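You operate a simulated robot arm through the tools that you are given. There is no shell and no other tool. Be economical: measure what you need, move in short steps, check, and stop when the job is done.

You run a simulated two-armed robot. Do the job below in one go: nothing can be reset, and whatever is moved stays where it is left.

TASK
Take the short blue block and leave it on top of the green plate with a lug. Put the white job card on the top of the steel bench. Shut the desk drawer. Take the purple charge cup and put it in the inside of the yellow tip tray. Open the drawer with the red handle, take the small blue brush and put it in the inside of the drawer with the red handle, then shut the drawer. Put the mould card on the top of the fitting table away on the second shelf from the bottom of the stores rack, door end. Put the pink cast block on the top of the fitting table away on the second shelf from the bottom of the stores rack, door end. Fetch the blanking pin with the orange grip and set it on the bottom shelf of the stores rack, door end. Take the black pail on the third shelf from the top of the stores rack, door end and put it away on the top of the steel bench. Fetch the white corner board and stand it on top of the orange plate with a lug. The order is free. Set down upright: short blue block, purple charge cup, pink cast block, black pail, white corner board.

Only the result counts: the job must be done as asked and must still hold three seconds after the hand-in. Knocking over, shifting, dropping, spilling or breaking anything else fails it.

THE ROBOT
Two 7-joint arms with two-finger parallel grippers on one trunk, on a base that drives. Base frame: it is fixed to the floor where the robot stands at the start and does not move with it; the origin is under the middle of the robot, x ahead of it, y to its left, z up. Readings come in m, rad, newtons and seconds.
The left shoulder is at the start at [0.07, 0.177, 1.02], the right one opposite. With the tool pointing down near the work surface each hand reaches from about 0.1 to 0.3 m from the robot's upright axis, wherever it stands, measured 20 degrees to its own side. Places, roughly: black pail (9x9x12 cm) [-3, 5.2, 1]; blanking pin with the orange grip (3x3x9 cm) [-3, 5.4, 1.4]; bottom shelf of the stores rack, door end [-2.8, 5.5, 0.2]; desk drawer [2, 3.1, 0.4]; drawer with the red handle [-4.8, 7.3, 0.7]; green plate with a lug (26x15x5 cm) [0.5, 0.1, 0.7]; inside of the drawer with the red handle [-4.9, 7.3, 0.6]; inside of the yellow tip tray [-1.3, -0.1, 0.9]; mould card [-2.75, 7.25, 0.75]; orange plate with a lug (26x15x5 cm) [-4.8, 1.8, 0.9]; pink cast block (5x10x6 cm) [-2.8, 7, 0.8]; purple charge cup [1, 3.75, 0.75]; second shelf of the stores rack, door end [-2.8, 5.5, 0.6]; short blue block (8x7x8 cm) [0.5, -0.1, 0.8]; small blue brush (5x11x7 cm) [-3, 8.2, 0.8]; top of the steel bench [-1.4, -0.6, 0.9]; white corner board (5x5x13 cm) [-2.8, 4.4, 0.3]; white job card [1.5, 2.25, 1]. Payload 3.43 kg a hand.
The TCP of each hand is the grasp point between the finger pads, 0.03 m short of the fingertips. In the tool frame z runs along the fingers and y along their closing line. Largest opening 0.094 m; finger width 0.028, thickness 0.01; the body of the gripper, 0.05 by 0.096 m, starts 0.055 m behind the TCP.
Orientation is that of the tool frame in the base frame, as a unit quaternion [x, y, z, w]. With the fingers straight down and closing along the base's y, the tool's x points along the base's -x, its y along +y and its z along -z.

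THE INTERFACE
- The arms move only by the tool servo_tool. It takes "left_moves", "right_moves" or both (then of equal length, played together; a hand with none holds still); each is a list that holds one entry, the list of rows, each a list of 7 numbers: the shift along the tool's x, y, z in units of 100 mm (1.0 is 100 mm), then the turn, a rotation vector about the tool's x, y, z in units of 120 degrees (1.0 is 120 degrees), then the finger opening in m, from 0 to 0.094. In form: [[[tx, ty, tz, ax, ay, az, hand], ...]]. A call has 1 to 10 rows; each row is the pose to reach, as a shift and turn from the pose commanded when the call began, along the tool's axes at that moment. A call with a number of a shift or a turn outside -1 to 1 is refused whole. Rows are played at 5 a second. More than 0.05 m and 0.15 rad between two rows, or a gripper value outside its range, and nothing of the call is played. Where a pose cannot be reached the arm comes as near as it can. A force on the tool above 40 N (or 10 N above the force at the start of the call, whichever is more), or a blocked arm, ends the call early, and 0.2 s more pass. Each finger travels about 0.153 m/s and halts on what it meets, pressing with about 39 N; the grip force reading is that of the motor and also rises with nothing between the fingers. The clock runs only during rows and for 0.2 s after the last one: add rows that repeat a pose to give the fingers time. It gives the time, the measured TCP pose, the force on the tool (base axes), the opening and the grip force at its end, in the units of the frame above (readings bear some noise), with the torque about the TCP (base axes, N m) and any sound that the robot's microphone picked up.
- Cameras (640 x 400 px; columns grow to the right, rows downward): "scene" is now at [0.1293, 0.0219, 1.3259]; the picture's right is [0.27, -0.96, 0.00], its down [-0.66, -0.18, -0.72] and it looks along [0.70, 0.19, -0.69] (base axes); focal length 257 px, centre (320, 200). "left" rides on the left gripper at [0.076, -0.014, -0.102] in its tool frame; the picture's right is [0.18, 0.98, 0.00], its down [-0.75, 0.14, -0.64] and it looks along [-0.63, 0.12, 0.77] (tool axes); focal length 243 px, centre (320, 200). "right" rides on the right gripper at [0.076, 0.014, -0.102] in its tool frame; the picture's right is [-0.18, 0.98, 0.00], its down [-0.75, -0.14, -0.64] and it looks along [-0.63, -0.12, 0.77] (tool axes); focal length 243 px, centre (320, 200). There is no depth. A picture from a camera that has moved, and an enlarged one, comes with that camera's place and axes in the base frame and with its lens.
- capture(camera): a new picture of that camera. The clock stands still meanwhile.
- raise_lower(by): slides the trunk up (or, below 0, down) by that many m; the arms and the scene camera ride with it, the base frame stays. It gives what a move gives, with no picture.
- roll_base(legs): drives the robot by 1 to 6 legs, each [ahead, turn to the left] in m and rad, along the robot's own axes; the way and the turn of a leg run together, so that a leg with both is an arc; at most 1.5 m and 3.142 rad a leg. The arms and the cameras ride along, it lands a little off, and it stops where it bumps. It gives what a move gives.
- pan_tilt(pan, tilt): turns the head with the scene camera to pan (to the left, within 1.501 rad either way) and tilt (down, from -0.506 to 1.204), counted from straight ahead of the robot. It gives what a move gives.
- close_up(camera, box): a new picture of the part [left, top, right, bottom] of that camera's present view, enlarged. The clock stands still meanwhile.
- job_done(): hands the job in; it is judged then, once.

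Work in short steps. Places have to be worked out from the pictures, the camera data and where the tool is seen: move nearer, look again, correct. Check each grasp and each placing, and mend what went wrong. You have 535 turns and 328 pictures in all, those below and enlarged ones among them. Open the grippers and draw the arms clear of the work before you hand the job in, unless the task says otherwise; then end with one line.

The tools are called by a JSON object that holds its "method" and its "body". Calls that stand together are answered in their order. servo_tool: Moves the arms, as the interface text tells. Its arguments: {"type":"object","properties":{"left_moves":{"type":"array","items":{"type":"array","items":{"type":"array","items":{"type":"number"}}}},"right_moves":{"type":"array","items":{"type":"array","items":{"type":"array","items":{"type":"number"}}}}},"required":[]} The other tools are called the same way: raise_lower (by) slides the trunk up or down; roll_base (legs) drives the base; pan_tilt (pan, tilt) turns the head that bears the scene camera; capture (camera) takes a picture; close_up (camera, box) takes an enlarged picture of a part of a camera's view; job_done () hands the job in.

At the start:

```text
t: 0.0
left_tcp_pos: [0.5007, 0.3271, 1.0769]
left_tcp_rot: [0.001, 1.0, 0.001, 0.0]
left_force: [-0.6, 0.0, -0.3]
left_torque: [0.02, -0.01, -0.01]
left_opening: 0.0939
left_gripper_force: 0.1
right_tcp_pos: [0.3361, -0.1234, 1.0362]
right_tcp_rot: [-0.001, 1.0, 0.0, 0.001]
right_force: [-0.2, 0.9, 0.4]
right_torque: [-0.04, 0.0, 0.01]
right_opening: 0.094
right_gripper_force: 0.0
trunk travel left (down, up): [-0.6, 0.24]
robot x, y, heading: [-0.0001, 0.0029, 0.004]
head pan, tilt: [0.271, 0.761]
```

scene: 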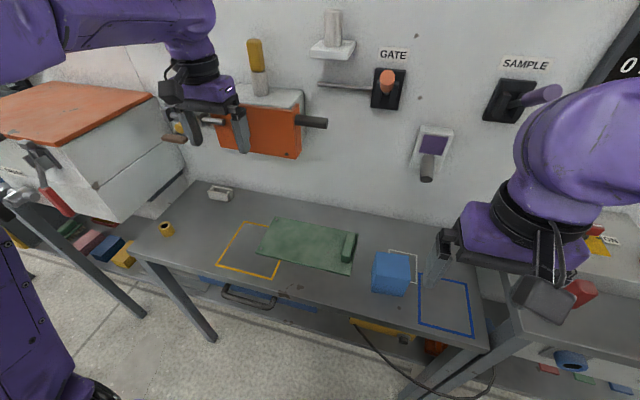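
right: 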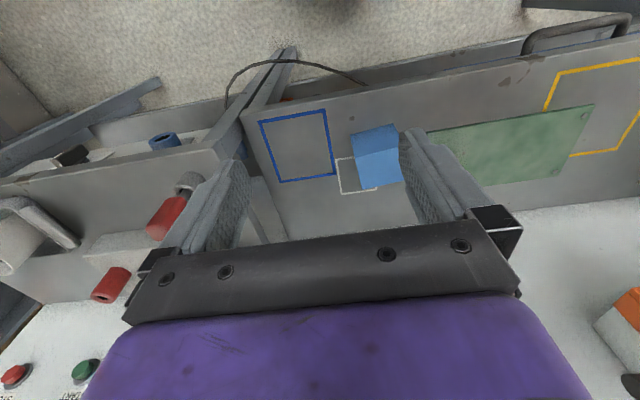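
left: 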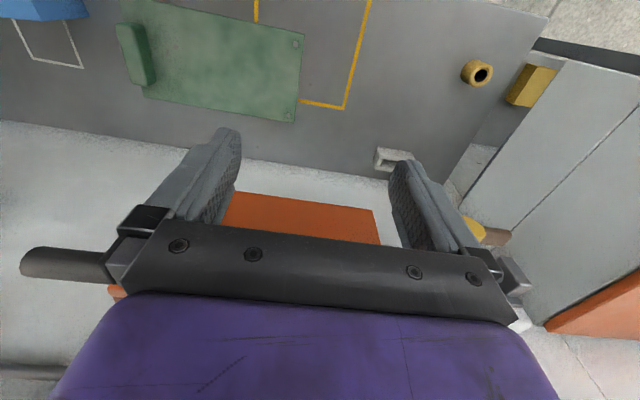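

I'll start with the blue block, which is right in front of the robot, and take an enlarged look to judge its place and yaw.

{"method": "close_up", "body": {"camera": "scene", "box": [200, 180, 500, 360]}}

{"method": "close_up", "body": {"camera": "right", "box": [240, 80, 640, 240]}}

```text
2.13 times, centred on (350, 270) of scene
camera zoom: at [0.1293, 0.0219, 1.3259], right [0.27, -0.96, 0.0], down [-0.66, -0.18, -0.72], along [0.7, 0.19, -0.69], focal length 548 px, centre (256, 51)
```

zoom: 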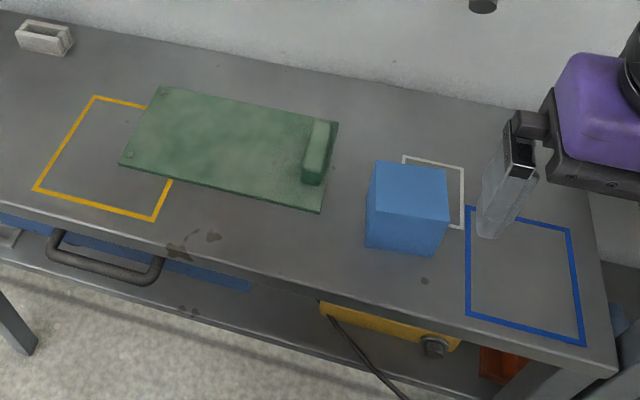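

```text
1.60 times, centred on (440, 160) of right
camera zoom: at [0.2609, -0.1096, 1.1382], right [0.18, 0.98, 0.0], down [0.75, -0.14, 0.64], along [0.63, -0.12, -0.77], focal length 388 px, centre (128, 264)
```

zoom: 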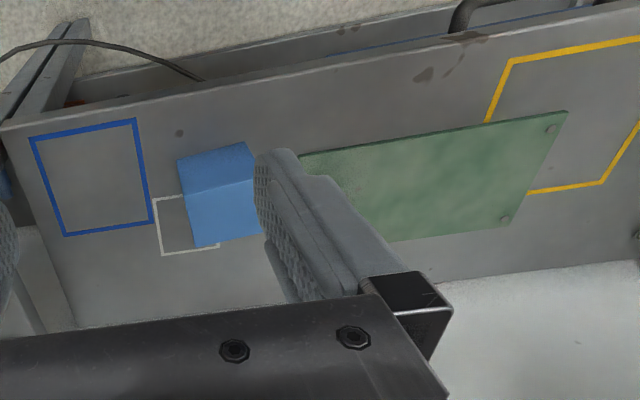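

The block top reads about (0.50, -0.055, 0.79), nearly square with the axes. I move the right hand towards a spot above it.

{"method": "servo_tool", "body": {"right_moves": [[[-0.33, 0.22, 0, 0, 0, 0, 0.094], [-0.67, 0.45, 0, 0, 0, 0, 0.094], [-1.0, 0.68, 0, 0, 0, 0, 0.094], [-1.0, 0.68, 0, 0, 0, 0, 0.094]]]}}

{"method": "servo_tool", "body": {"right_moves": [[[-0.32, 0, 0.3, 0, 0, 0, 0.094], [-0.64, 0, 0.6, 0, 0, 0, 0.094], [-0.64, 0, 0.8, 0, 0, 0, 0.094], [-0.64, 0, 0.8, 0, 0, 0, 0.094]]]}}

{"method": "capture", "body": {"camera": "scene"}}

{"method": "capture", "body": {"camera": "right"}}

```text
t: 1.0
left_tcp_pos: [0.5007, 0.3277, 1.0783]
left_tcp_rot: [0.001, 1.0, 0.0, 0.0]
left_force: [-1.1, -0.5, 1.1]
left_torque: [0.0, 0.0, -0.02]
left_opening: 0.0942
left_gripper_force: 0.1
right_tcp_pos: [0.4373, -0.0535, 1.0391]
right_tcp_rot: [-0.002, 1.0, 0.0, 0.001]
right_force: [0.5, 0.8, 0.8]
right_torque: [-0.01, 0.01, 0.02]
right_opening: 0.094
right_gripper_force: 0.0
trunk travel left (down, up): [-0.6, 0.24]
robot x, y, heading: [0.0025, 0.0014, 0.002]
head pan, tilt: [0.271, 0.761]
```

```text
t: 2.0
left_tcp_pos: [0.5016, 0.3274, 1.0779]
left_tcp_rot: [0.0, 1.0, 0.0, -0.001]
left_force: [-0.2, 0.0, 0.4]
left_torque: [0.0, -0.02, 0.03]
left_opening: 0.0939
left_gripper_force: 0.0
right_tcp_pos: [0.5011, -0.0544, 0.9554]
right_tcp_rot: [-0.001, 1.0, 0.0, 0.0]
right_force: [-0.3, -0.7, -1.1]
right_torque: [0.01, 0.0, 0.02]
right_opening: 0.0939
right_gripper_force: 0.1
trunk travel left (down, up): [-0.6, 0.24]
robot x, y, heading: [-0.0007, -0.0004, 0.006]
head pan, tilt: [0.271, 0.761]
```

```text
322 pictures are left
camera scene: at [0.1297, 0.0219, 1.3259], right [0.27, -0.96, 0.0], down [-0.67, -0.18, -0.72], along [0.7, 0.19, -0.69], focal length 257 px, centre (320, 200)
```

scene: 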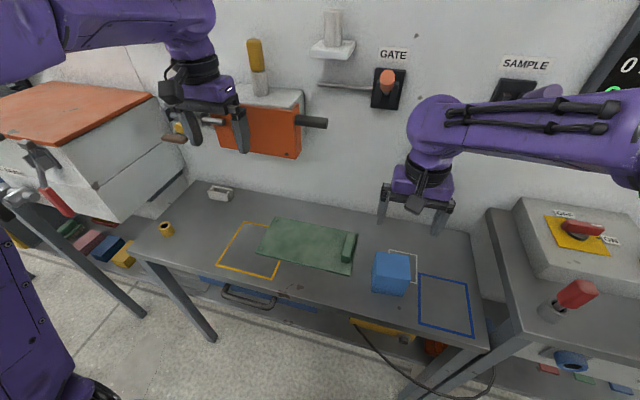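

```text
321 pictures are left
camera right: at [0.4253, -0.041, 1.0575], right [0.18, 0.98, 0.0], down [0.75, -0.14, 0.64], along [0.63, -0.12, -0.77], focal length 243 px, centre (320, 200)
```

right: 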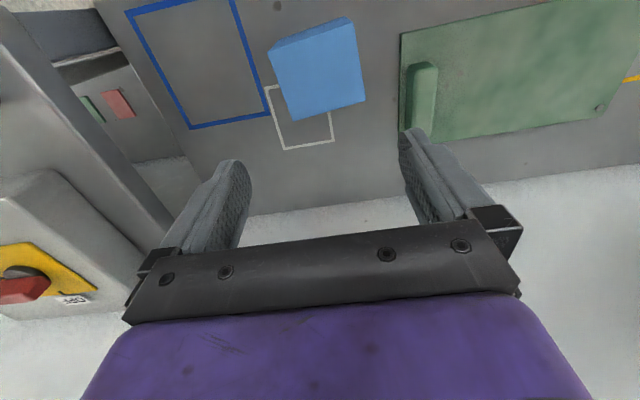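

From the hand camera the block top is at z≈0.783, centre about (0.487, -0.052), yawed about +4°. I align and go down 10 cm, then look again.

{"method": "servo_tool", "body": {"right_moves": [[[0.14, 0.03, 0, 0, 0, -0.033, 0.094], [0.14, 0.03, 0.4, 0, 0, -0.033, 0.094], [0.14, 0.03, 0.8, 0, 0, -0.033, 0.094], [0.14, 0.03, 0.95, 0, 0, -0.033, 0.094], [0.14, 0.03, 0.95, 0, 0, -0.033, 0.094]]]}}

{"method": "capture", "body": {"camera": "right"}}

```text
t: 3.2
left_tcp_pos: [0.5005, 0.327, 1.0778]
left_tcp_rot: [0.0, 1.0, 0.0, 0.0]
left_force: [0.3, 0.0, 0.4]
left_torque: [-0.02, -0.01, -0.01]
left_opening: 0.0939
left_gripper_force: 0.1
right_tcp_pos: [0.4887, -0.0515, 0.8614]
right_tcp_rot: [-0.036, 0.999, 0.001, 0.0]
right_force: [-0.3, -1.1, 0.3]
right_torque: [-0.01, -0.03, -0.01]
right_opening: 0.0941
right_gripper_force: 0.1
trunk travel left (down, up): [-0.6, 0.24]
robot x, y, heading: [0.0002, -0.0033, 0.001]
head pan, tilt: [0.271, 0.761]
```

```text
320 pictures are left
camera right: at [0.4124, -0.0434, 0.9632], right [0.11, 0.99, 0.0], down [0.76, -0.09, 0.64], along [0.64, -0.07, -0.77], focal length 243 px, centre (320, 200)
```

right: 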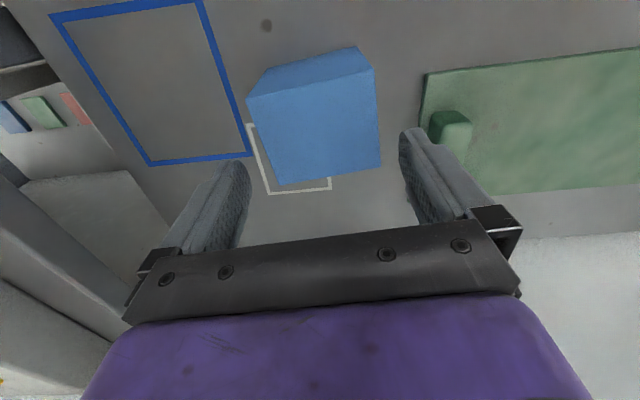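

Alignment is good (block centre ≈ (0.4886, -0.0514), top ≈ 0.80). I go down to grasp and close.

{"method": "servo_tool", "body": {"right_moves": [[[0, 0, 0.4, 0, 0, -0.007, 0.094], [0, 0, 0.8, 0, 0, -0.007, 0.094], [0, 0, 0.97, 0, 0, -0.007, 0.094], [0, 0, 0.97, 0, 0, -0.007, 0.094], [0, 0, 0.97, 0, 0, -0.007, 0.0], [0, 0, 0.97, 0, 0, -0.007, 0.0], [0, 0, 0.97, 0, 0, -0.007, 0.0]]]}}

{"method": "servo_tool", "body": {"right_moves": [[[0, 0, -0.3, 0, 0, 0, 0], [0, 0, -0.7, 0, 0, 0, 0], [0, 0, -0.98, 0, 0, 0, 0], [0, 0, -0.98, 0, 0, 0, 0]]]}}

{"method": "capture", "body": {"camera": "right"}}

{"method": "capture", "body": {"camera": "scene"}}

```text
t: 4.3
left_tcp_pos: [0.4971, 0.3281, 1.0784]
left_tcp_rot: [0.0, 1.0, 0.0, 0.001]
left_force: [-0.3, 0.5, 0.1]
left_torque: [-0.01, -0.02, -0.03]
left_opening: 0.0942
left_gripper_force: 0.1
right_tcp_pos: [0.4889, -0.052, 0.7707]
right_tcp_rot: [-0.043, 0.999, 0.0, 0.007]
right_force: [-5.0, 1.0, 21.5]
right_torque: [-0.52, 0.72, -0.04]
right_opening: 0.0789
right_gripper_force: 39.1
trunk travel left (down, up): [-0.6, 0.24]
robot x, y, heading: [-0.0013, -0.0018, -0.0]
head pan, tilt: [0.271, 0.761]
stopped in row 5 (right hand): the force on the tool passed its limit (the readings are from after the stop); the commanded pose is now the measured one
```

```text
t: 5.3
left_tcp_pos: [0.5005, 0.3259, 1.0774]
left_tcp_rot: [-0.001, 1.0, 0.0, 0.001]
left_force: [-0.6, 0.6, 0.3]
left_torque: [0.03, 0.01, -0.01]
left_opening: 0.0939
left_gripper_force: 0.1
right_tcp_pos: [0.49, -0.0536, 0.8639]
right_tcp_rot: [-0.043, 0.999, 0.0, 0.004]
right_force: [0.0, -0.5, -2.3]
right_torque: [-0.03, -0.04, 0.0]
right_opening: 0.0791
right_gripper_force: 39.0
trunk travel left (down, up): [-0.6, 0.24]
robot x, y, heading: [0.0013, -0.0011, 0.001]
head pan, tilt: [0.271, 0.761]
```

```text
319 pictures are left
camera right: at [0.4118, -0.0471, 0.9666], right [0.1, 0.99, 0.0], down [0.76, -0.08, 0.65], along [0.64, -0.06, -0.76], focal length 243 px, centre (320, 200)
```

right: 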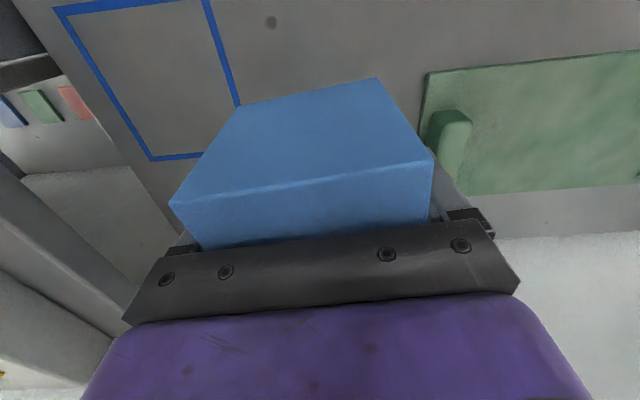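

```text
318 pictures are left
camera scene: at [0.1296, 0.0222, 1.3258], right [0.27, -0.96, 0.0], down [-0.67, -0.18, -0.72], along [0.7, 0.19, -0.69], focal length 257 px, centre (320, 200)
```

scene: 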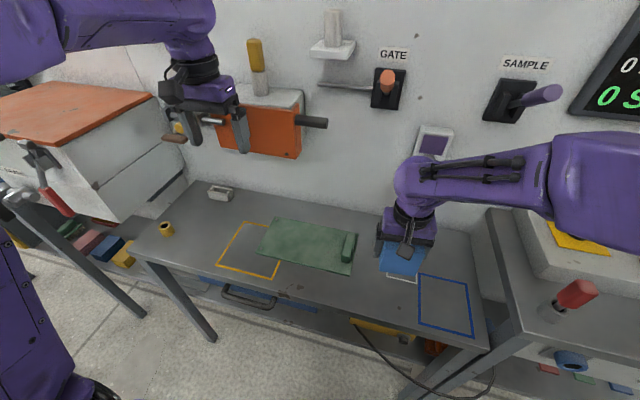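

The block is held (opening 0.079) and lifted. I carry it over to the plate, centre near (0.54, 0.17), while drawing the left hand back to make room.

{"method": "servo_tool", "body": {"right_moves": [[[-0.1, 0.3, -0.1, 0, 0, 0.01, 0], [-0.2, 0.6, -0.2, 0, 0, 0.02, 0], [-0.3, 1.0, -0.2, 0, 0, 0.04, 0], [-0.3, 1.0, -0.2, 0, 0, 0.04, 0]]], "left_moves": [[[0.4, 0, 0, 0, 0, 0, 0.094], [0.8, 0, 0, 0, 0, 0, 0.094], [1, 0, 0, 0, 0, 0, 0.094], [1, 0, 0, 0, 0, 0, 0.094]]]}}

{"method": "servo_tool", "body": {"right_moves": [[[-0.1, 0.4, 0, 0, 0, 0, 0], [-0.2, 0.8, 0, 0, 0, 0, 0], [-0.3, 0.98, 0, 0, 0, 0, 0], [-0.3, 0.98, 0, 0, 0, 0, 0]]]}}

{"method": "capture", "body": {"camera": "right"}}

{"method": "capture", "body": {"camera": "scene"}}

```text
t: 6.5
left_tcp_pos: [0.4154, 0.345, 1.0768]
left_tcp_rot: [-0.002, 1.0, -0.01, 0.002]
left_force: [0.9, 0.6, 0.5]
left_torque: [0.0, 0.0, -0.01]
left_opening: 0.0941
left_gripper_force: 0.1
left hand out of reach, approached as far as the arm can: row 2, 3, 4
right_tcp_pos: [0.5268, 0.033, 0.9133]
right_tcp_rot: [0.029, 0.999, 0.039, 0.005]
right_force: [0.5, 0.6, -2.2]
right_torque: [-0.02, 0.0, 0.01]
right_opening: 0.0792
right_gripper_force: 39.4
trunk travel left (down, up): [-0.6, 0.24]
robot x, y, heading: [-0.0006, -0.0046, 0.004]
head pan, tilt: [0.271, 0.761]
stopped in row 4 (right hand): the arm was blocked; the commanded pose is now the measured one
```

```text
t: 7.5
left_tcp_pos: [0.4166, 0.3412, 1.0763]
left_tcp_rot: [-0.001, 1.0, -0.01, 0.001]
left_force: [-0.2, -0.1, 0.7]
left_torque: [0.0, 0.05, -0.01]
left_opening: 0.0941
left_gripper_force: 0.0
right_tcp_pos: [0.56, 0.1291, 0.9169]
right_tcp_rot: [0.027, 0.999, 0.035, 0.006]
right_force: [0.7, 0.0, -2.6]
right_torque: [-0.01, -0.04, -0.04]
right_opening: 0.0793
right_gripper_force: 39.0
trunk travel left (down, up): [-0.6, 0.24]
robot x, y, heading: [-0.001, -0.0008, 0.0]
head pan, tilt: [0.271, 0.761]
```

```text
317 pictures are left
camera right: at [0.4843, 0.1396, 1.0193], right [0.24, 0.97, 0.07], down [0.74, -0.23, 0.64], along [0.64, -0.1, -0.77], focal length 243 px, centre (320, 200)
```

right: 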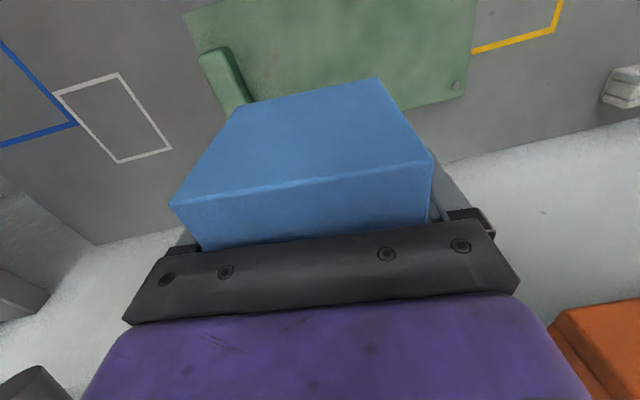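

```text
316 pictures are left
camera scene: at [0.1295, 0.0214, 1.3259], right [0.27, -0.96, 0.0], down [-0.67, -0.18, -0.72], along [0.7, 0.19, -0.69], focal length 257 px, centre (320, 200)
```

scene: 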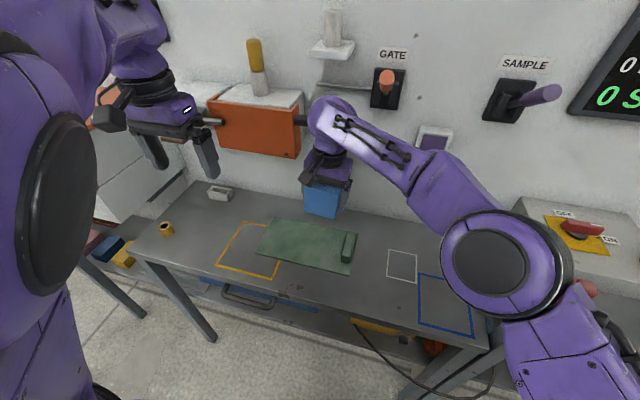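

The wrist picked up a ~4° tilt after the block. I correct the tilt and yaw and centre over the plate at about (0.541, 0.17).

{"method": "servo_tool", "body": {"right_moves": [[[0.1, 0.2, 0, 0.017, 0, -0.013, 0], [0.22, 0.4, 0, 0.034, 0, -0.027, 0], [0.22, 0.4, 0, 0.034, 0, -0.027, 0]]]}}

```text
t: 8.3
left_tcp_pos: [0.4165, 0.3426, 1.0766]
left_tcp_rot: [-0.001, 1.0, -0.01, 0.001]
left_force: [0.6, 0.2, 0.3]
left_torque: [0.01, 0.03, 0.01]
left_opening: 0.0938
left_gripper_force: 0.3
right_tcp_pos: [0.5525, 0.1469, 0.9191]
right_tcp_rot: [0.008, 1.0, 0.023, 0.005]
right_force: [-0.6, -0.7, -3.4]
right_torque: [-0.01, -0.02, -0.02]
right_opening: 0.0793
right_gripper_force: 39.3
right hand out of reach, approached as far as the arm can: row 1, 2, 3
trunk travel left (down, up): [-0.6, 0.24]
robot x, y, heading: [0.0026, -0.0005, -0.0]
head pan, tilt: [0.271, 0.761]
```

Cross-body reach is at its limit; y≈0.147 is already fine for the plate. I try just to level the remaining 2.6° tilt and come slightly back.

{"method": "servo_tool", "body": {"right_moves": [[[0.12, 0.0, 0, 0.022, 0, 0, 0], [0.12, 0.0, 0, 0.022, 0, 0, 0]]]}}

```text
t: 8.9
left_tcp_pos: [0.4171, 0.3421, 1.0766]
left_tcp_rot: [-0.002, 1.0, -0.01, 0.001]
left_force: [-0.7, 0.0, -0.1]
left_torque: [-0.03, 0.01, 0.02]
left_opening: 0.0941
left_gripper_force: 0.0
right_tcp_pos: [0.5436, 0.1383, 0.9213]
right_tcp_rot: [-0.002, 1.0, -0.021, 0.007]
right_force: [-0.4, 0.1, -3.2]
right_torque: [-0.01, -0.04, 0.05]
right_opening: 0.0791
right_gripper_force: 38.3
right hand out of reach, approached as far as the arm can: row 1, 2
trunk travel left (down, up): [-0.6, 0.24]
robot x, y, heading: [-0.004, 0.0009, -0.001]
head pan, tilt: [0.271, 0.761]
```

The commanded pose has over-corrected; I ask for level at y≈0.14, which should be reachable.

{"method": "servo_tool", "body": {"right_moves": [[[0.0, -0.15, 0, -0.011, 0, 0, 0], [0.0, -0.3, 0, -0.022, 0, 0, 0], [0.0, -0.3, 0, -0.022, 0, 0, 0]]]}}

```text
t: 9.7
left_tcp_pos: [0.4168, 0.3437, 1.0758]
left_tcp_rot: [-0.002, 1.0, -0.01, 0.001]
left_force: [-0.3, 0.1, -0.5]
left_torque: [0.02, -0.01, -0.02]
left_opening: 0.0941
left_gripper_force: 0.1
right_tcp_pos: [0.5444, 0.109, 0.9194]
right_tcp_rot: [-0.001, 1.0, 0.002, 0.006]
right_force: [-0.1, 0.4, -2.7]
right_torque: [-0.02, -0.03, 0.0]
right_opening: 0.0794
right_gripper_force: 39.3
trunk travel left (down, up): [-0.6, 0.24]
robot x, y, heading: [-0.001, 0.0005, -0.002]
head pan, tilt: [0.271, 0.761]
```

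Level now at y=0.109; nudging +0.03 in y.

{"method": "servo_tool", "body": {"right_moves": [[[0.0, 0.15, 0, 0, 0, 0, 0], [0.0, 0.32, 0, 0, 0, 0, 0], [0.0, 0.32, 0, 0, 0, 0, 0]]]}}

```text
t: 10.5
left_tcp_pos: [0.4172, 0.3417, 1.0768]
left_tcp_rot: [-0.001, 1.0, -0.01, 0.001]
left_force: [0.4, -0.6, 0.2]
left_torque: [0.01, -0.02, 0.01]
left_opening: 0.0941
left_gripper_force: 0.1
right_tcp_pos: [0.5441, 0.1388, 0.9226]
right_tcp_rot: [-0.001, 1.0, 0.002, 0.006]
right_force: [-0.3, -0.8, -2.8]
right_torque: [0.0, -0.03, -0.03]
right_opening: 0.079
right_gripper_force: 39.1
trunk travel left (down, up): [-0.6, 0.24]
robot x, y, heading: [-0.0005, -0.0004, 0.003]
head pan, tilt: [0.271, 0.761]
```

Level at (0.544, 0.139). I lower the block with the arm towards the plate (the elbow is over the side console, so I don't use the trunk).

{"method": "servo_tool", "body": {"right_moves": [[[0, 0.1, 0.3, 0, 0, 0, 0], [0, 0.1, 0.6, 0, 0, 0, 0], [0, 0.1, 0.9, 0, 0, 0, 0], [0, 0.1, 1.0, 0, 0, 0, 0], [0, 0.1, 1.0, 0, 0, 0, 0]]]}}

{"method": "capture", "body": {"camera": "scene"}}

```text
t: 11.7
left_tcp_pos: [0.4172, 0.3414, 1.0772]
left_tcp_rot: [-0.002, 1.0, -0.009, 0.001]
left_force: [0.1, 0.7, 0.1]
left_torque: [-0.05, 0.01, 0.01]
left_opening: 0.0943
left_gripper_force: 0.0
right_tcp_pos: [0.5444, 0.151, 0.8209]
right_tcp_rot: [-0.001, 1.0, 0.001, 0.006]
right_force: [0.6, -0.8, -2.5]
right_torque: [-0.02, -0.03, 0.03]
right_opening: 0.0792
right_gripper_force: 38.6
trunk travel left (down, up): [-0.6, 0.24]
robot x, y, heading: [-0.0004, 0.0023, -0.005]
head pan, tilt: [0.271, 0.761]
```

```text
315 pictures are left
camera scene: at [0.1297, 0.0222, 1.3259], right [0.27, -0.96, 0.0], down [-0.67, -0.18, -0.72], along [0.7, 0.19, -0.69], focal length 257 px, centre (320, 200)
```

scene: 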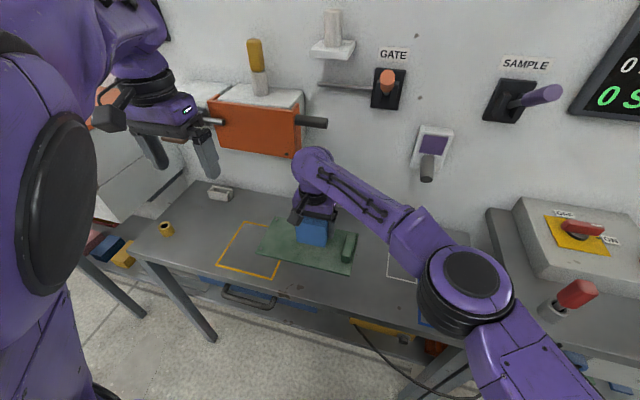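

The block is over the plate. I descend slowly until contact.

{"method": "servo_tool", "body": {"right_moves": [[[0, 0, 0.15, 0, 0, 0, 0], [0, 0, 0.25, 0, 0, 0, 0], [0, 0, 0.3, 0, 0, 0, 0], [0, 0, 0.35, 0, 0, 0, 0], [0, 0, 0.4, 0, 0, 0, 0], [0, 0, 0.45, 0, 0, 0, 0], [0, 0, 0.5, 0, 0, 0, 0]]]}}

```text
t: 13.3
left_tcp_pos: [0.4133, 0.3424, 1.0791]
left_tcp_rot: [-0.002, 1.0, -0.01, 0.002]
left_force: [0.2, -0.3, 0.5]
left_torque: [0.01, 0.02, -0.04]
left_opening: 0.0941
left_gripper_force: 0.0
right_tcp_pos: [0.5452, 0.1494, 0.7778]
right_tcp_rot: [-0.004, 1.0, 0.006, 0.011]
right_force: [-4.9, 2.0, 18.2]
right_torque: [-0.75, 0.88, -0.25]
right_opening: 0.0793
right_gripper_force: 38.9
right hand out of reach, approached as far as the arm can: row 6, 7
trunk travel left (down, up): [-0.6, 0.24]
robot x, y, heading: [-0.0002, -0.0002, -0.001]
head pan, tilt: [0.271, 0.761]
stopped in row 7 (right hand): the force on the tool passed its limit (the readings are from after the stop); the commanded pose is now the measured one
```

Contact at TCP 0.778. I ease up 2 mm, open and lift away.

{"method": "servo_tool", "body": {"right_moves": [[[0, 0, -0.02, 0, 0, 0, 0.0], [0, 0, -0.02, 0, 0, 0, 0.094], [0, 0, -0.02, 0, 0, 0, 0.094], [0, 0, -0.3, 0, 0, 0, 0.094], [0, 0, -0.7, 0, 0, 0, 0.094], [0, 0, -1.0, 0, 0, 0, 0.094], [0, 0, -1.0, 0, 0, 0, 0.094]]]}}

{"method": "capture", "body": {"camera": "right"}}

```text
t: 14.9
left_tcp_pos: [0.4153, 0.3435, 1.0764]
left_tcp_rot: [-0.001, 1.0, -0.01, 0.001]
left_force: [0.1, -0.3, 0.0]
left_torque: [0.01, -0.02, -0.01]
left_opening: 0.0941
left_gripper_force: 0.1
right_tcp_pos: [0.5451, 0.1508, 0.8763]
right_tcp_rot: [-0.003, 1.0, 0.004, 0.009]
right_force: [0.0, -0.6, 0.2]
right_torque: [-0.02, 0.02, 0.02]
right_opening: 0.0942
right_gripper_force: 0.0
trunk travel left (down, up): [-0.6, 0.24]
robot x, y, heading: [0.002, -0.001, -0.001]
head pan, tilt: [0.271, 0.761]
```

```text
314 pictures are left
camera right: at [0.4669, 0.1619, 0.9766], right [0.18, 0.98, 0.01], down [0.74, -0.14, 0.65], along [0.65, -0.11, -0.76], focal length 243 px, centre (320, 200)
```

right: 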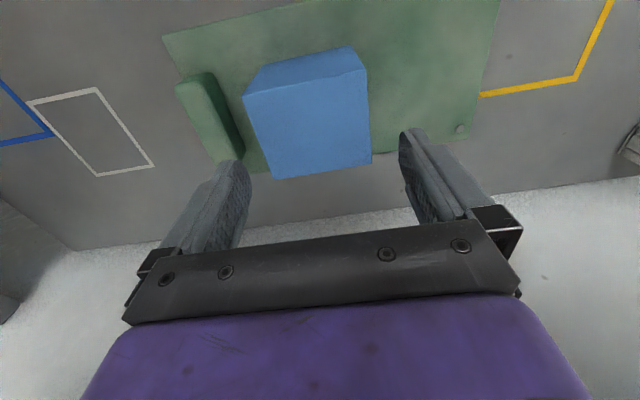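

The blue block stands squarely on the green plate. I lift the right hand and bring it back to a carrying pose.

{"method": "servo_tool", "body": {"right_moves": [[[0, -0.2, -0.4, 0, 0, 0, 0.094], [0, -0.4, -0.8, 0, 0, 0, 0.094], [0.1, -0.8, -1.0, 0, 0, 0, 0.094], [0.4, -1.0, -1.0, 0, 0, 0, 0.094], [0.8, -1.0, -1.0, 0, 0, 0, 0.094]]]}}

{"method": "servo_tool", "body": {"right_moves": [[[0.3, -0.4, 0, 0, 0, 0, 0.094], [0.6, -0.8, 0, 0, 0, 0, 0.094], [0.9, -1.0, -0.3, 0, 0, 0, 0.094], [1.0, -1.0, -0.6, 0, 0, 0, 0.094]]]}}

{"method": "pan_tilt", "body": {"pan": 1.45, "tilt": 0.35}}

{"method": "capture", "body": {"camera": "scene"}}

{"method": "pan_tilt", "body": {"pan": -1.45, "tilt": 0.35}}

{"method": "capture", "body": {"camera": "scene"}}

```text
t: 16.1
left_tcp_pos: [0.416, 0.3434, 1.0777]
left_tcp_rot: [-0.002, 1.0, -0.01, 0.002]
left_force: [-0.6, -0.9, 0.5]
left_torque: [0.01, -0.04, -0.01]
left_opening: 0.094
left_gripper_force: 0.1
right_tcp_pos: [0.4638, 0.0485, 0.9718]
right_tcp_rot: [-0.002, 1.0, 0.004, 0.009]
right_force: [-0.4, 0.5, 0.5]
right_torque: [-0.02, -0.03, 0.01]
right_opening: 0.0938
right_gripper_force: 0.1
trunk travel left (down, up): [-0.6, 0.24]
robot x, y, heading: [-0.0011, -0.0003, -0.004]
head pan, tilt: [0.271, 0.761]
```

```text
t: 17.1
left_tcp_pos: [0.4161, 0.3429, 1.0764]
left_tcp_rot: [-0.002, 1.0, -0.011, 0.002]
left_force: [0.4, 0.4, -0.2]
left_torque: [0.01, 0.01, -0.03]
left_opening: 0.0942
left_gripper_force: 0.1
right_tcp_pos: [0.3616, -0.0571, 1.0285]
right_tcp_rot: [-0.003, 1.0, 0.004, 0.01]
right_force: [-0.2, 0.3, 0.5]
right_torque: [-0.01, 0.03, -0.02]
right_opening: 0.0939
right_gripper_force: 0.1
trunk travel left (down, up): [-0.6, 0.24]
robot x, y, heading: [-0.0009, -0.0003, -0.004]
head pan, tilt: [0.271, 0.761]
```

```text
t: 18.5
left_tcp_pos: [0.4159, 0.3433, 1.0771]
left_tcp_rot: [-0.001, 1.0, -0.011, 0.002]
left_force: [1.0, -0.3, 0.7]
left_torque: [0.0, 0.01, -0.03]
left_opening: 0.0941
left_gripper_force: 0.0
right_tcp_pos: [0.3627, -0.0572, 1.0294]
right_tcp_rot: [-0.002, 1.0, 0.003, 0.009]
right_force: [0.3, -1.2, -0.1]
right_torque: [-0.02, 0.02, 0.02]
right_opening: 0.0941
right_gripper_force: 0.0
trunk travel left (down, up): [-0.6, 0.24]
robot x, y, heading: [-0.0016, -0.0041, 0.001]
head pan, tilt: [1.45, 0.351]
```

```text
313 pictures are left
camera scene: at [0.0612, 0.0922, 1.3625], right [0.99, -0.12, 0.0], down [-0.04, -0.34, -0.94], along [0.11, 0.93, -0.34], focal length 257 px, centre (320, 200)
```

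scene: 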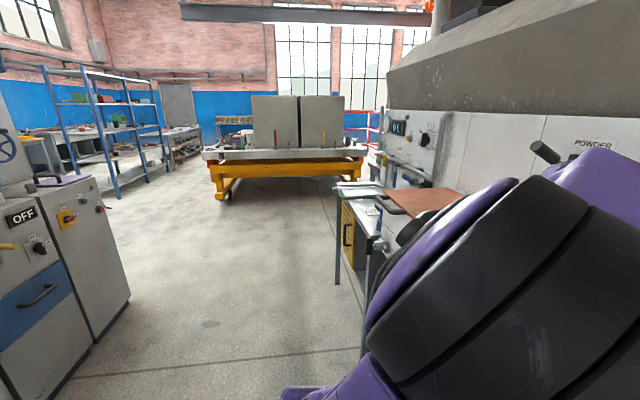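

```text
t: 21.0
left_tcp_pos: [0.4165, 0.3423, 1.0773]
left_tcp_rot: [-0.002, 1.0, -0.011, 0.0]
left_force: [0.0, -0.8, -0.6]
left_torque: [-0.01, 0.0, 0.04]
left_opening: 0.094
left_gripper_force: 0.0
right_tcp_pos: [0.3626, -0.0577, 1.0298]
right_tcp_rot: [-0.003, 1.0, 0.003, 0.008]
right_force: [-0.2, 0.4, 0.0]
right_torque: [0.03, 0.02, -0.01]
right_opening: 0.0941
right_gripper_force: 0.1
trunk travel left (down, up): [-0.6, 0.24]
robot x, y, heading: [-0.0007, -0.0019, -0.002]
head pan, tilt: [-1.45, 0.351]
```

```text
312 pictures are left
camera scene: at [0.0613, -0.0925, 1.3625], right [-0.99, -0.12, 0.0], down [-0.04, 0.34, -0.94], along [0.11, -0.93, -0.34], focal length 257 px, centre (320, 200)
```

scene: 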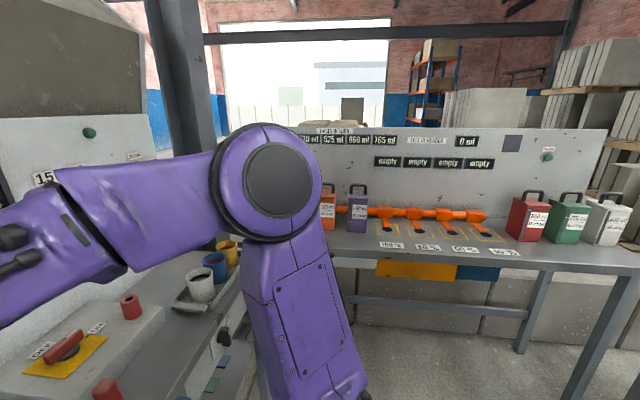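

Corridor: table/desk at x≥0.4 on the right, consoles at x≤-1.15 on the left. I back off a little, turn left to face +y, and look.

{"method": "roll_base", "body": {"legs": [[-0.25, 0], [0, 1.57]]}}

{"method": "pan_tilt", "body": {"pan": -0.3, "tilt": 0.3}}

{"method": "capture", "body": {"camera": "scene"}}

{"method": "pan_tilt", "body": {"pan": 1.2, "tilt": 0.45}}

{"method": "capture", "body": {"camera": "scene"}}

```text
t: 26.7
left_tcp_pos: [-0.5997, 0.413, 1.076]
left_tcp_rot: [0.712, -0.702, 0.006, -0.006]
left_force: [-0.1, -0.3, -0.4]
left_torque: [0.03, -0.02, -0.01]
left_opening: 0.094
left_gripper_force: 0.0
right_tcp_pos: [-0.1981, 0.3639, 1.0292]
right_tcp_rot: [0.712, -0.702, -0.009, -0.003]
right_force: [0.8, -0.2, -0.8]
right_torque: [0.0, -0.01, -0.03]
right_opening: 0.0939
right_gripper_force: 0.0
trunk travel left (down, up): [-0.6, 0.24]
robot x, y, heading: [-0.2521, 0.0011, 1.577]
head pan, tilt: [-1.45, 0.351]
```

```text
t: 28.0
left_tcp_pos: [-0.6007, 0.4129, 1.0767]
left_tcp_rot: [0.713, -0.701, 0.007, -0.007]
left_force: [0.2, -0.2, -0.5]
left_torque: [0.01, -0.06, 0.03]
left_opening: 0.0943
left_gripper_force: 0.1
right_tcp_pos: [-0.1986, 0.3624, 1.0296]
right_tcp_rot: [0.712, -0.702, -0.009, -0.004]
right_force: [0.5, 0.9, 0.0]
right_torque: [0.03, -0.03, -0.01]
right_opening: 0.0941
right_gripper_force: 0.1
trunk travel left (down, up): [-0.6, 0.24]
robot x, y, heading: [-0.2539, -0.0008, 1.577]
head pan, tilt: [-0.3, 0.3]
```

```text
311 pictures are left
camera scene: at [-0.2264, 0.1388, 1.3672], right [0.96, -0.29, 0.0], down [-0.09, -0.28, -0.96], along [0.27, 0.91, -0.3], focal length 257 px, centre (320, 200)
```

scene: 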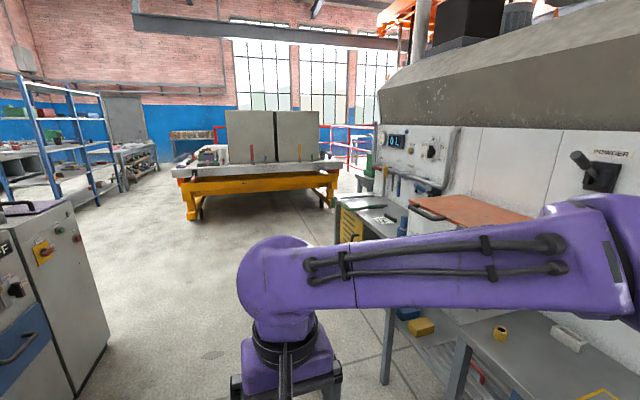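

```text
t: 29.6
left_tcp_pos: [-0.6006, 0.4122, 1.0753]
left_tcp_rot: [0.712, -0.702, 0.007, -0.006]
left_force: [1.0, 0.0, -0.1]
left_torque: [-0.02, 0.0, -0.01]
left_opening: 0.094
left_gripper_force: 0.1
right_tcp_pos: [-0.1998, 0.3635, 1.0291]
right_tcp_rot: [0.712, -0.702, -0.009, -0.004]
right_force: [0.0, 0.8, -0.4]
right_torque: [0.03, -0.01, -0.02]
right_opening: 0.0939
right_gripper_force: 0.0
trunk travel left (down, up): [-0.6, 0.24]
robot x, y, heading: [-0.2516, -0.0009, 1.581]
head pan, tilt: [1.201, 0.45]
```

```text
310 pictures are left
camera scene: at [-0.3392, 0.0819, 1.3533], right [0.35, 0.94, 0.0], down [0.41, -0.15, -0.9], along [-0.84, 0.32, -0.44], focal length 257 px, centre (320, 200)
```

scene: 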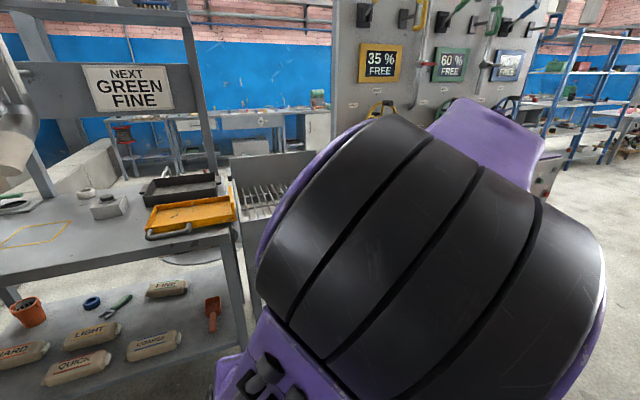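

The yellow tip tray and steel bench are on the left, about x=-1.3. I drive on 1.4 m along +y and look to the right for the job card and desk.

{"method": "roll_base", "body": {"legs": [[1.4, 0]]}}

{"method": "pan_tilt", "body": {"pan": -0.9, "tilt": 0.3}}

{"method": "capture", "body": {"camera": "scene"}}

{"method": "pan_tilt", "body": {"pan": 0.0, "tilt": 0.3}}

{"method": "capture", "body": {"camera": "scene"}}

```text
t: 36.6
left_tcp_pos: [-0.6164, 1.7996, 1.0756]
left_tcp_rot: [0.714, -0.7, 0.006, -0.006]
left_force: [0.5, -0.1, 0.2]
left_torque: [0.0, -0.01, 0.0]
left_opening: 0.0941
left_gripper_force: 0.1
right_tcp_pos: [-0.2159, 1.751, 1.0295]
right_tcp_rot: [0.713, -0.701, -0.009, -0.004]
right_force: [0.0, -0.6, 0.5]
right_torque: [0.0, 0.01, -0.03]
right_opening: 0.0942
right_gripper_force: 0.0
trunk travel left (down, up): [-0.6, 0.24]
robot x, y, heading: [-0.2694, 1.3897, 1.583]
head pan, tilt: [1.201, 0.45]
```

```text
t: 38.6
left_tcp_pos: [-0.6161, 1.7994, 1.0769]
left_tcp_rot: [0.714, -0.7, 0.006, -0.007]
left_force: [-0.1, -0.2, -0.7]
left_torque: [0.01, -0.01, 0.0]
left_opening: 0.0942
left_gripper_force: 0.0
right_tcp_pos: [-0.2148, 1.7502, 1.0288]
right_tcp_rot: [0.713, -0.701, -0.009, -0.003]
right_force: [0.1, -0.4, 0.2]
right_torque: [-0.01, 0.0, -0.01]
right_opening: 0.0941
right_gripper_force: 0.0
trunk travel left (down, up): [-0.6, 0.24]
robot x, y, heading: [-0.2643, 1.3875, 1.58]
head pan, tilt: [-0.901, 0.3]
```

```text
309 pictures are left
camera scene: at [-0.1959, 1.497, 1.3672], right [0.63, -0.78, 0.0], down [-0.23, -0.19, -0.96], along [0.74, 0.6, -0.3], focal length 257 px, centre (320, 200)
```

scene: 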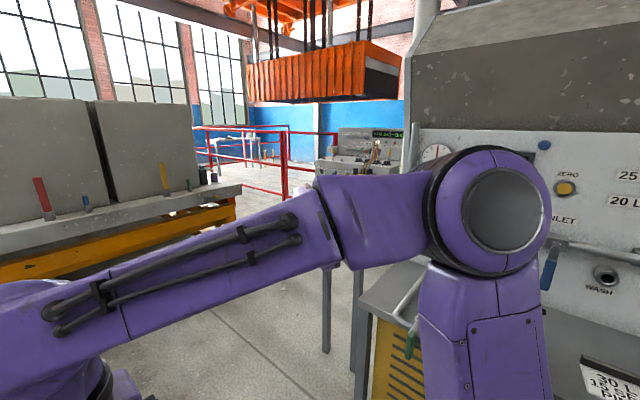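

```text
t: 39.8
left_tcp_pos: [-0.6162, 1.7999, 1.0754]
left_tcp_rot: [0.714, -0.7, 0.007, -0.008]
left_force: [0.5, 0.3, -0.4]
left_torque: [-0.02, -0.01, -0.01]
left_opening: 0.0939
left_gripper_force: 0.0
right_tcp_pos: [-0.2138, 1.7522, 1.0301]
right_tcp_rot: [0.713, -0.701, -0.009, -0.003]
right_force: [0.0, -0.1, -0.2]
right_torque: [-0.02, -0.01, 0.0]
right_opening: 0.0941
right_gripper_force: 0.1
trunk travel left (down, up): [-0.6, 0.24]
robot x, y, heading: [-0.2641, 1.3884, 1.578]
head pan, tilt: [0.0, 0.3]
```

```text
308 pictures are left
camera scene: at [-0.2693, 1.5314, 1.3672], right [1.0, 0.01, 0.0], down [0.0, -0.3, -0.96], along [-0.01, 0.96, -0.3], focal length 257 px, centre (320, 200)
```

scene: 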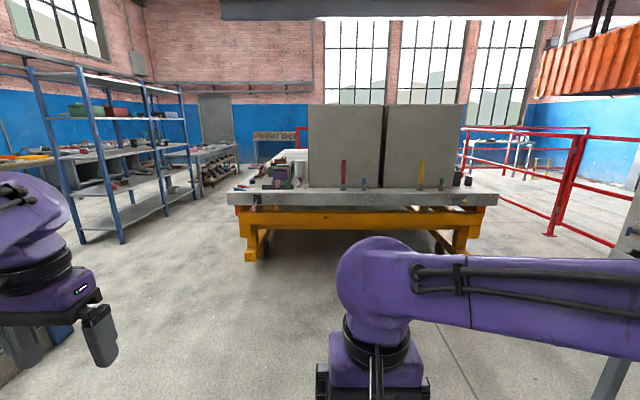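

Cup is likely at the right end of the yellow cart. I drive to y≈2.3 and look right along the desk, at the gap between cart and machine.

{"method": "roll_base", "body": {"legs": [[0.8, 0], [0, -0.9]]}}

{"method": "pan_tilt", "body": {"pan": -0.1, "tilt": 0.3}}

{"method": "capture", "body": {"camera": "scene"}}

{"method": "capture", "body": {"camera": "left"}}

```text
t: 46.5
left_tcp_pos: [-0.1758, 2.7359, 1.0757]
left_tcp_rot: [-0.336, 0.942, -0.011, 0.003]
left_force: [0.0, -0.2, -0.2]
left_torque: [-0.02, -0.02, -0.01]
left_opening: 0.0939
left_gripper_force: 0.1
right_tcp_pos: [0.0342, 2.3909, 1.0293]
right_tcp_rot: [-0.336, 0.942, 0.006, 0.007]
right_force: [0.4, -0.1, 0.5]
right_torque: [0.02, 0.0, -0.02]
right_opening: 0.0943
right_gripper_force: 0.0
trunk travel left (down, up): [-0.6, 0.24]
robot x, y, heading: [-0.2849, 2.2053, 0.681]
head pan, tilt: [0.0, 0.3]
```

```text
t: 47.2
left_tcp_pos: [-0.1774, 2.7365, 1.0752]
left_tcp_rot: [-0.336, 0.942, -0.01, 0.003]
left_force: [0.0, 0.2, -0.1]
left_torque: [-0.02, 0.0, -0.03]
left_opening: 0.094
left_gripper_force: 0.1
right_tcp_pos: [0.034, 2.3911, 1.0294]
right_tcp_rot: [-0.334, 0.943, 0.006, 0.007]
right_force: [0.6, -0.3, -0.4]
right_torque: [-0.01, -0.01, 0.04]
right_opening: 0.0939
right_gripper_force: 0.0
trunk travel left (down, up): [-0.6, 0.24]
robot x, y, heading: [-0.2826, 2.2072, 0.677]
head pan, tilt: [-0.099, 0.3]
```

```text
307 pictures are left
camera scene: at [-0.1676, 2.2901, 1.3672], right [0.55, -0.84, 0.0], down [-0.25, -0.16, -0.96], along [0.8, 0.52, -0.3], focal length 257 px, centre (320, 200)
```

scene: 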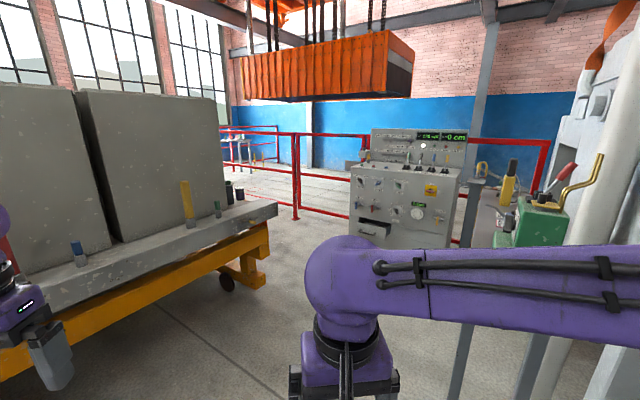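

```text
306 pictures are left
camera left: at [-0.2273, 2.6782, 1.1788], right [-0.76, 0.64, -0.02], down [0.49, 0.6, 0.64], along [0.42, 0.48, -0.77], focal length 243 px, centre (320, 200)
```

left: 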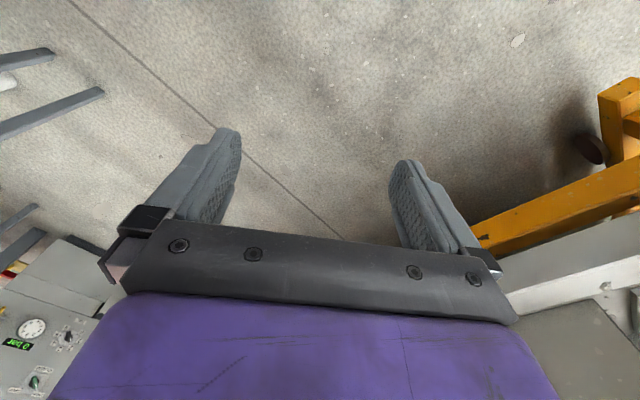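

I see the control desk with an open drawer at the back, the cart corner and a side table with a green box. Enlarging those areas.

{"method": "close_up", "body": {"camera": "scene", "box": [440, 120, 640, 260]}}

{"method": "close_up", "body": {"camera": "scene", "box": [170, 120, 480, 300]}}

```text
2.86 times, centred on (540, 190) of scene
camera zoom: at [-0.1676, 2.2901, 1.3672], right [0.55, -0.84, 0.0], down [-0.25, -0.16, -0.96], along [0.8, 0.52, -0.3], focal length 734 px, centre (-309, 229)
```

zoom: 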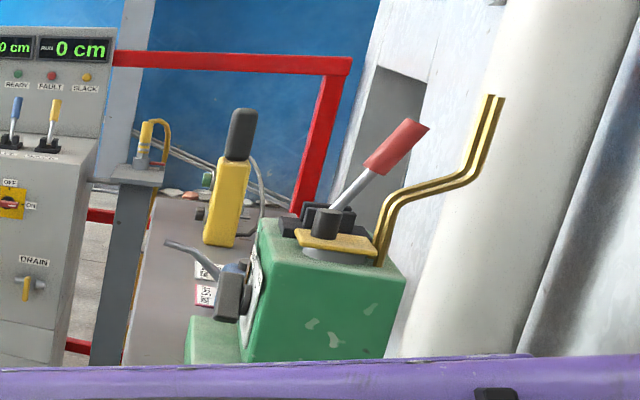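

```text
2.06 times, centred on (325, 210) of scene
camera zoom: at [-0.1676, 2.2901, 1.3672], right [0.55, -0.84, 0.0], down [-0.25, -0.16, -0.96], along [0.8, 0.52, -0.3], focal length 530 px, centre (310, 179)
```

zoom: 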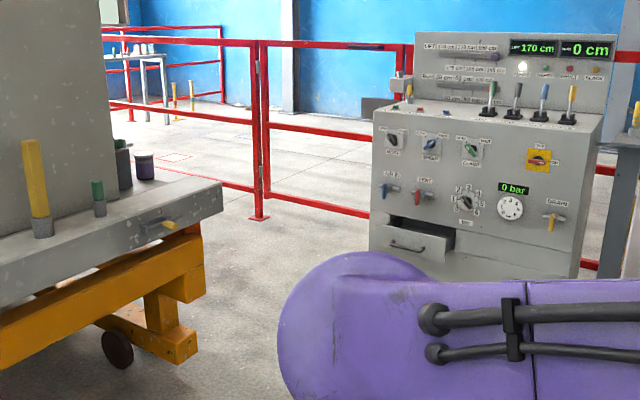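

Purple cup stands at the cart's +x end, job cards lie on the side table by the green box, and the desk's drawer is open. I drive into the gap, to about (0.9, 2.77).

{"method": "roll_base", "body": {"legs": [[0, -0.23], [1.3, 0]]}}

{"method": "pan_tilt", "body": {"pan": 0.9, "tilt": 0.5}}

{"method": "capture", "body": {"camera": "scene"}}

{"method": "pan_tilt", "body": {"pan": -0.2, "tilt": 0.5}}

{"method": "capture", "body": {"camera": "scene"}}

```text
t: 54.6
left_tcp_pos: [1.181, 3.2155, 1.0759]
left_tcp_rot: [-0.193, 0.981, -0.011, 0.002]
left_force: [0.3, -0.3, -0.9]
left_torque: [-0.01, 0.01, 0.01]
left_opening: 0.0944
left_gripper_force: 0.1
right_tcp_pos: [1.281, 2.823, 1.0305]
right_tcp_rot: [-0.191, 0.982, 0.005, 0.008]
right_force: [-0.1, 0.2, -0.9]
right_torque: [-0.02, 0.02, -0.04]
right_opening: 0.0942
right_gripper_force: 0.0
trunk travel left (down, up): [-0.6, 0.24]
robot x, y, heading: [0.9271, 2.7469, 0.377]
head pan, tilt: [-0.099, 0.3]
```

```text
t: 55.9
left_tcp_pos: [1.1815, 3.2155, 1.0759]
left_tcp_rot: [-0.193, 0.981, -0.01, 0.001]
left_force: [-1.2, 0.9, 0.1]
left_torque: [-0.01, -0.01, 0.02]
left_opening: 0.0942
left_gripper_force: 0.2
right_tcp_pos: [1.2801, 2.8227, 1.0296]
right_tcp_rot: [-0.191, 0.982, 0.005, 0.008]
right_force: [0.3, 0.7, -0.2]
right_torque: [0.02, 0.0, -0.01]
right_opening: 0.0939
right_gripper_force: 0.2
trunk travel left (down, up): [-0.6, 0.24]
robot x, y, heading: [0.9241, 2.747, 0.377]
head pan, tilt: [0.901, 0.499]
```

```text
303 pictures are left
camera scene: at [0.9949, 2.8472, 1.3488], right [0.96, -0.29, 0.0], down [-0.14, -0.46, -0.88], along [0.25, 0.84, -0.48], focal length 257 px, centre (320, 200)
```

scene: 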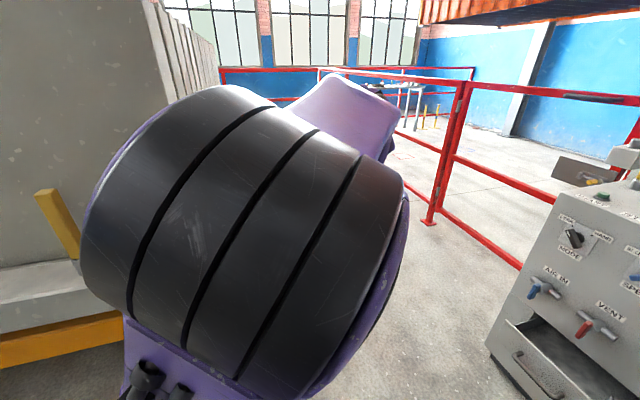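

```text
t: 57.2
left_tcp_pos: [1.1809, 3.2155, 1.0751]
left_tcp_rot: [-0.192, 0.981, -0.01, 0.002]
left_force: [-0.2, 0.9, 0.5]
left_torque: [-0.01, -0.01, 0.02]
left_opening: 0.0937
left_gripper_force: 0.1
right_tcp_pos: [1.2807, 2.8225, 1.0292]
right_tcp_rot: [-0.191, 0.982, 0.006, 0.008]
right_force: [-0.2, -0.2, 0.3]
right_torque: [-0.02, 0.0, 0.01]
right_opening: 0.0942
right_gripper_force: 0.0
trunk travel left (down, up): [-0.6, 0.24]
robot x, y, heading: [0.9236, 2.7401, 0.377]
head pan, tilt: [-0.201, 0.499]
```

```text
302 pictures are left
camera scene: at [1.0583, 2.7764, 1.3488], right [0.18, -0.98, 0.0], down [-0.47, -0.09, -0.88], along [0.86, 0.16, -0.48], focal length 257 px, centre (320, 200)
```

scene: 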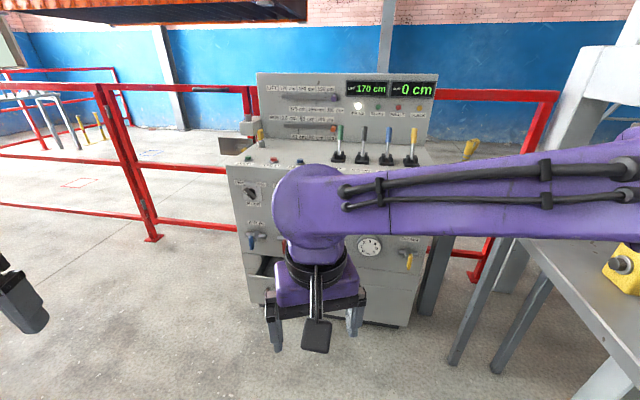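

I use the right hand camera for a clearer view of the open drawer.

{"method": "capture", "body": {"camera": "right"}}

```text
301 pictures are left
camera right: at [1.2036, 2.8055, 1.1296], right [-0.2, 0.98, 0.01], down [0.74, 0.14, 0.65], along [0.64, 0.14, -0.76], focal length 243 px, centre (320, 200)
```

right: 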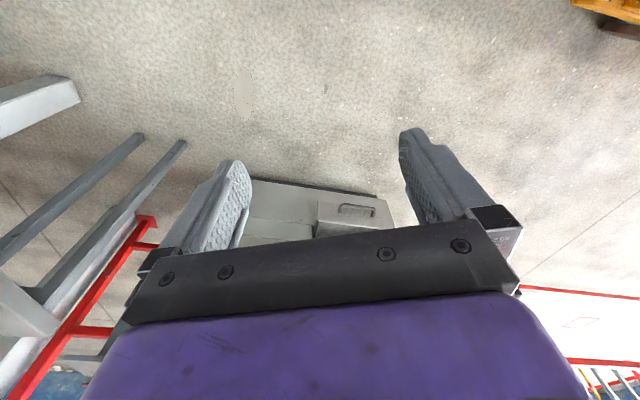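

Drawer handle is at about (1.844, 3.10, 0.4), the desk front at x≈2.08 facing -x. I drive 0.25 m nearer and pitch the right hand forward (fingers closed) to push the drawer.

{"method": "roll_base", "body": {"legs": [[0.25, 0]]}}

{"method": "servo_tool", "body": {"right_moves": [[[-0.1, 0, 0, 0, -0.07, 0, 0], [-0.2, 0, 0, 0, -0.14, 0, 0], [-0.3, 0, 0, 0, -0.21, 0, 0], [-0.4, 0, 0, 0, -0.28, 0, 0], [-0.5, 0, 0, 0, -0.35, 0, 0], [-0.6, 0, 0, 0, -0.42, 0, 0], [-0.7, 0, 0, 0, -0.49, 0, 0], [-0.8, 0, 0, 0, -0.56, 0, 0], [-0.9, 0, 0, 0, -0.63, 0, 0], [-1.0, 0, 0, 0, -0.69, 0, 0]]]}}

{"method": "capture", "body": {"camera": "scene"}}

```text
t: 59.0
left_tcp_pos: [1.4076, 3.3078, 1.0762]
left_tcp_rot: [-0.195, 0.981, -0.01, 0.002]
left_force: [0.8, -0.4, 0.4]
left_torque: [-0.03, 0.02, 0.01]
left_opening: 0.094
left_gripper_force: 0.1
right_tcp_pos: [1.5098, 2.9168, 1.0295]
right_tcp_rot: [-0.193, 0.981, 0.006, 0.007]
right_force: [0.3, -0.5, -0.1]
right_torque: [-0.01, -0.03, 0.01]
right_opening: 0.0938
right_gripper_force: 0.0
trunk travel left (down, up): [-0.6, 0.24]
robot x, y, heading: [1.1505, 2.833, 0.383]
head pan, tilt: [-0.201, 0.499]
```

```text
t: 61.2
left_tcp_pos: [1.4083, 3.3103, 1.0759]
left_tcp_rot: [-0.195, 0.981, -0.011, 0.0]
left_force: [-0.8, -0.4, -0.5]
left_torque: [-0.02, 0.03, 0.0]
left_opening: 0.0941
left_gripper_force: 0.2
right_tcp_pos: [1.6037, 2.9553, 1.0313]
right_tcp_rot: [-0.143, 0.73, 0.133, 0.655]
right_force: [-0.2, -0.3, 0.8]
right_torque: [0.0, 0.0, -0.04]
right_opening: 0.0
right_gripper_force: 32.4
trunk travel left (down, up): [-0.6, 0.24]
robot x, y, heading: [1.1491, 2.8365, 0.385]
head pan, tilt: [-0.201, 0.499]
```

```text
300 pictures are left
camera scene: at [1.2871, 2.8701, 1.3487], right [0.18, -0.98, 0.0], down [-0.47, -0.09, -0.88], along [0.86, 0.16, -0.48], focal length 257 px, centre (320, 200)
```

scene: 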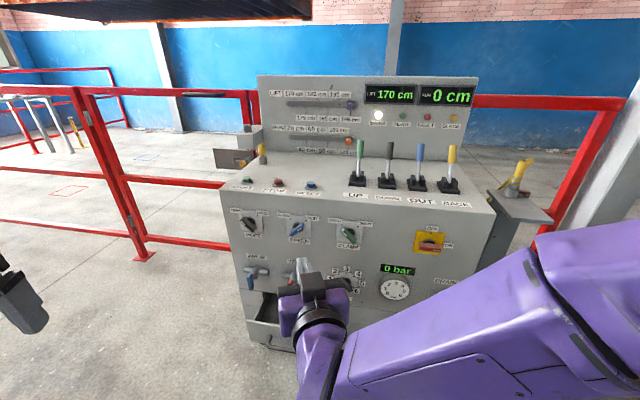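

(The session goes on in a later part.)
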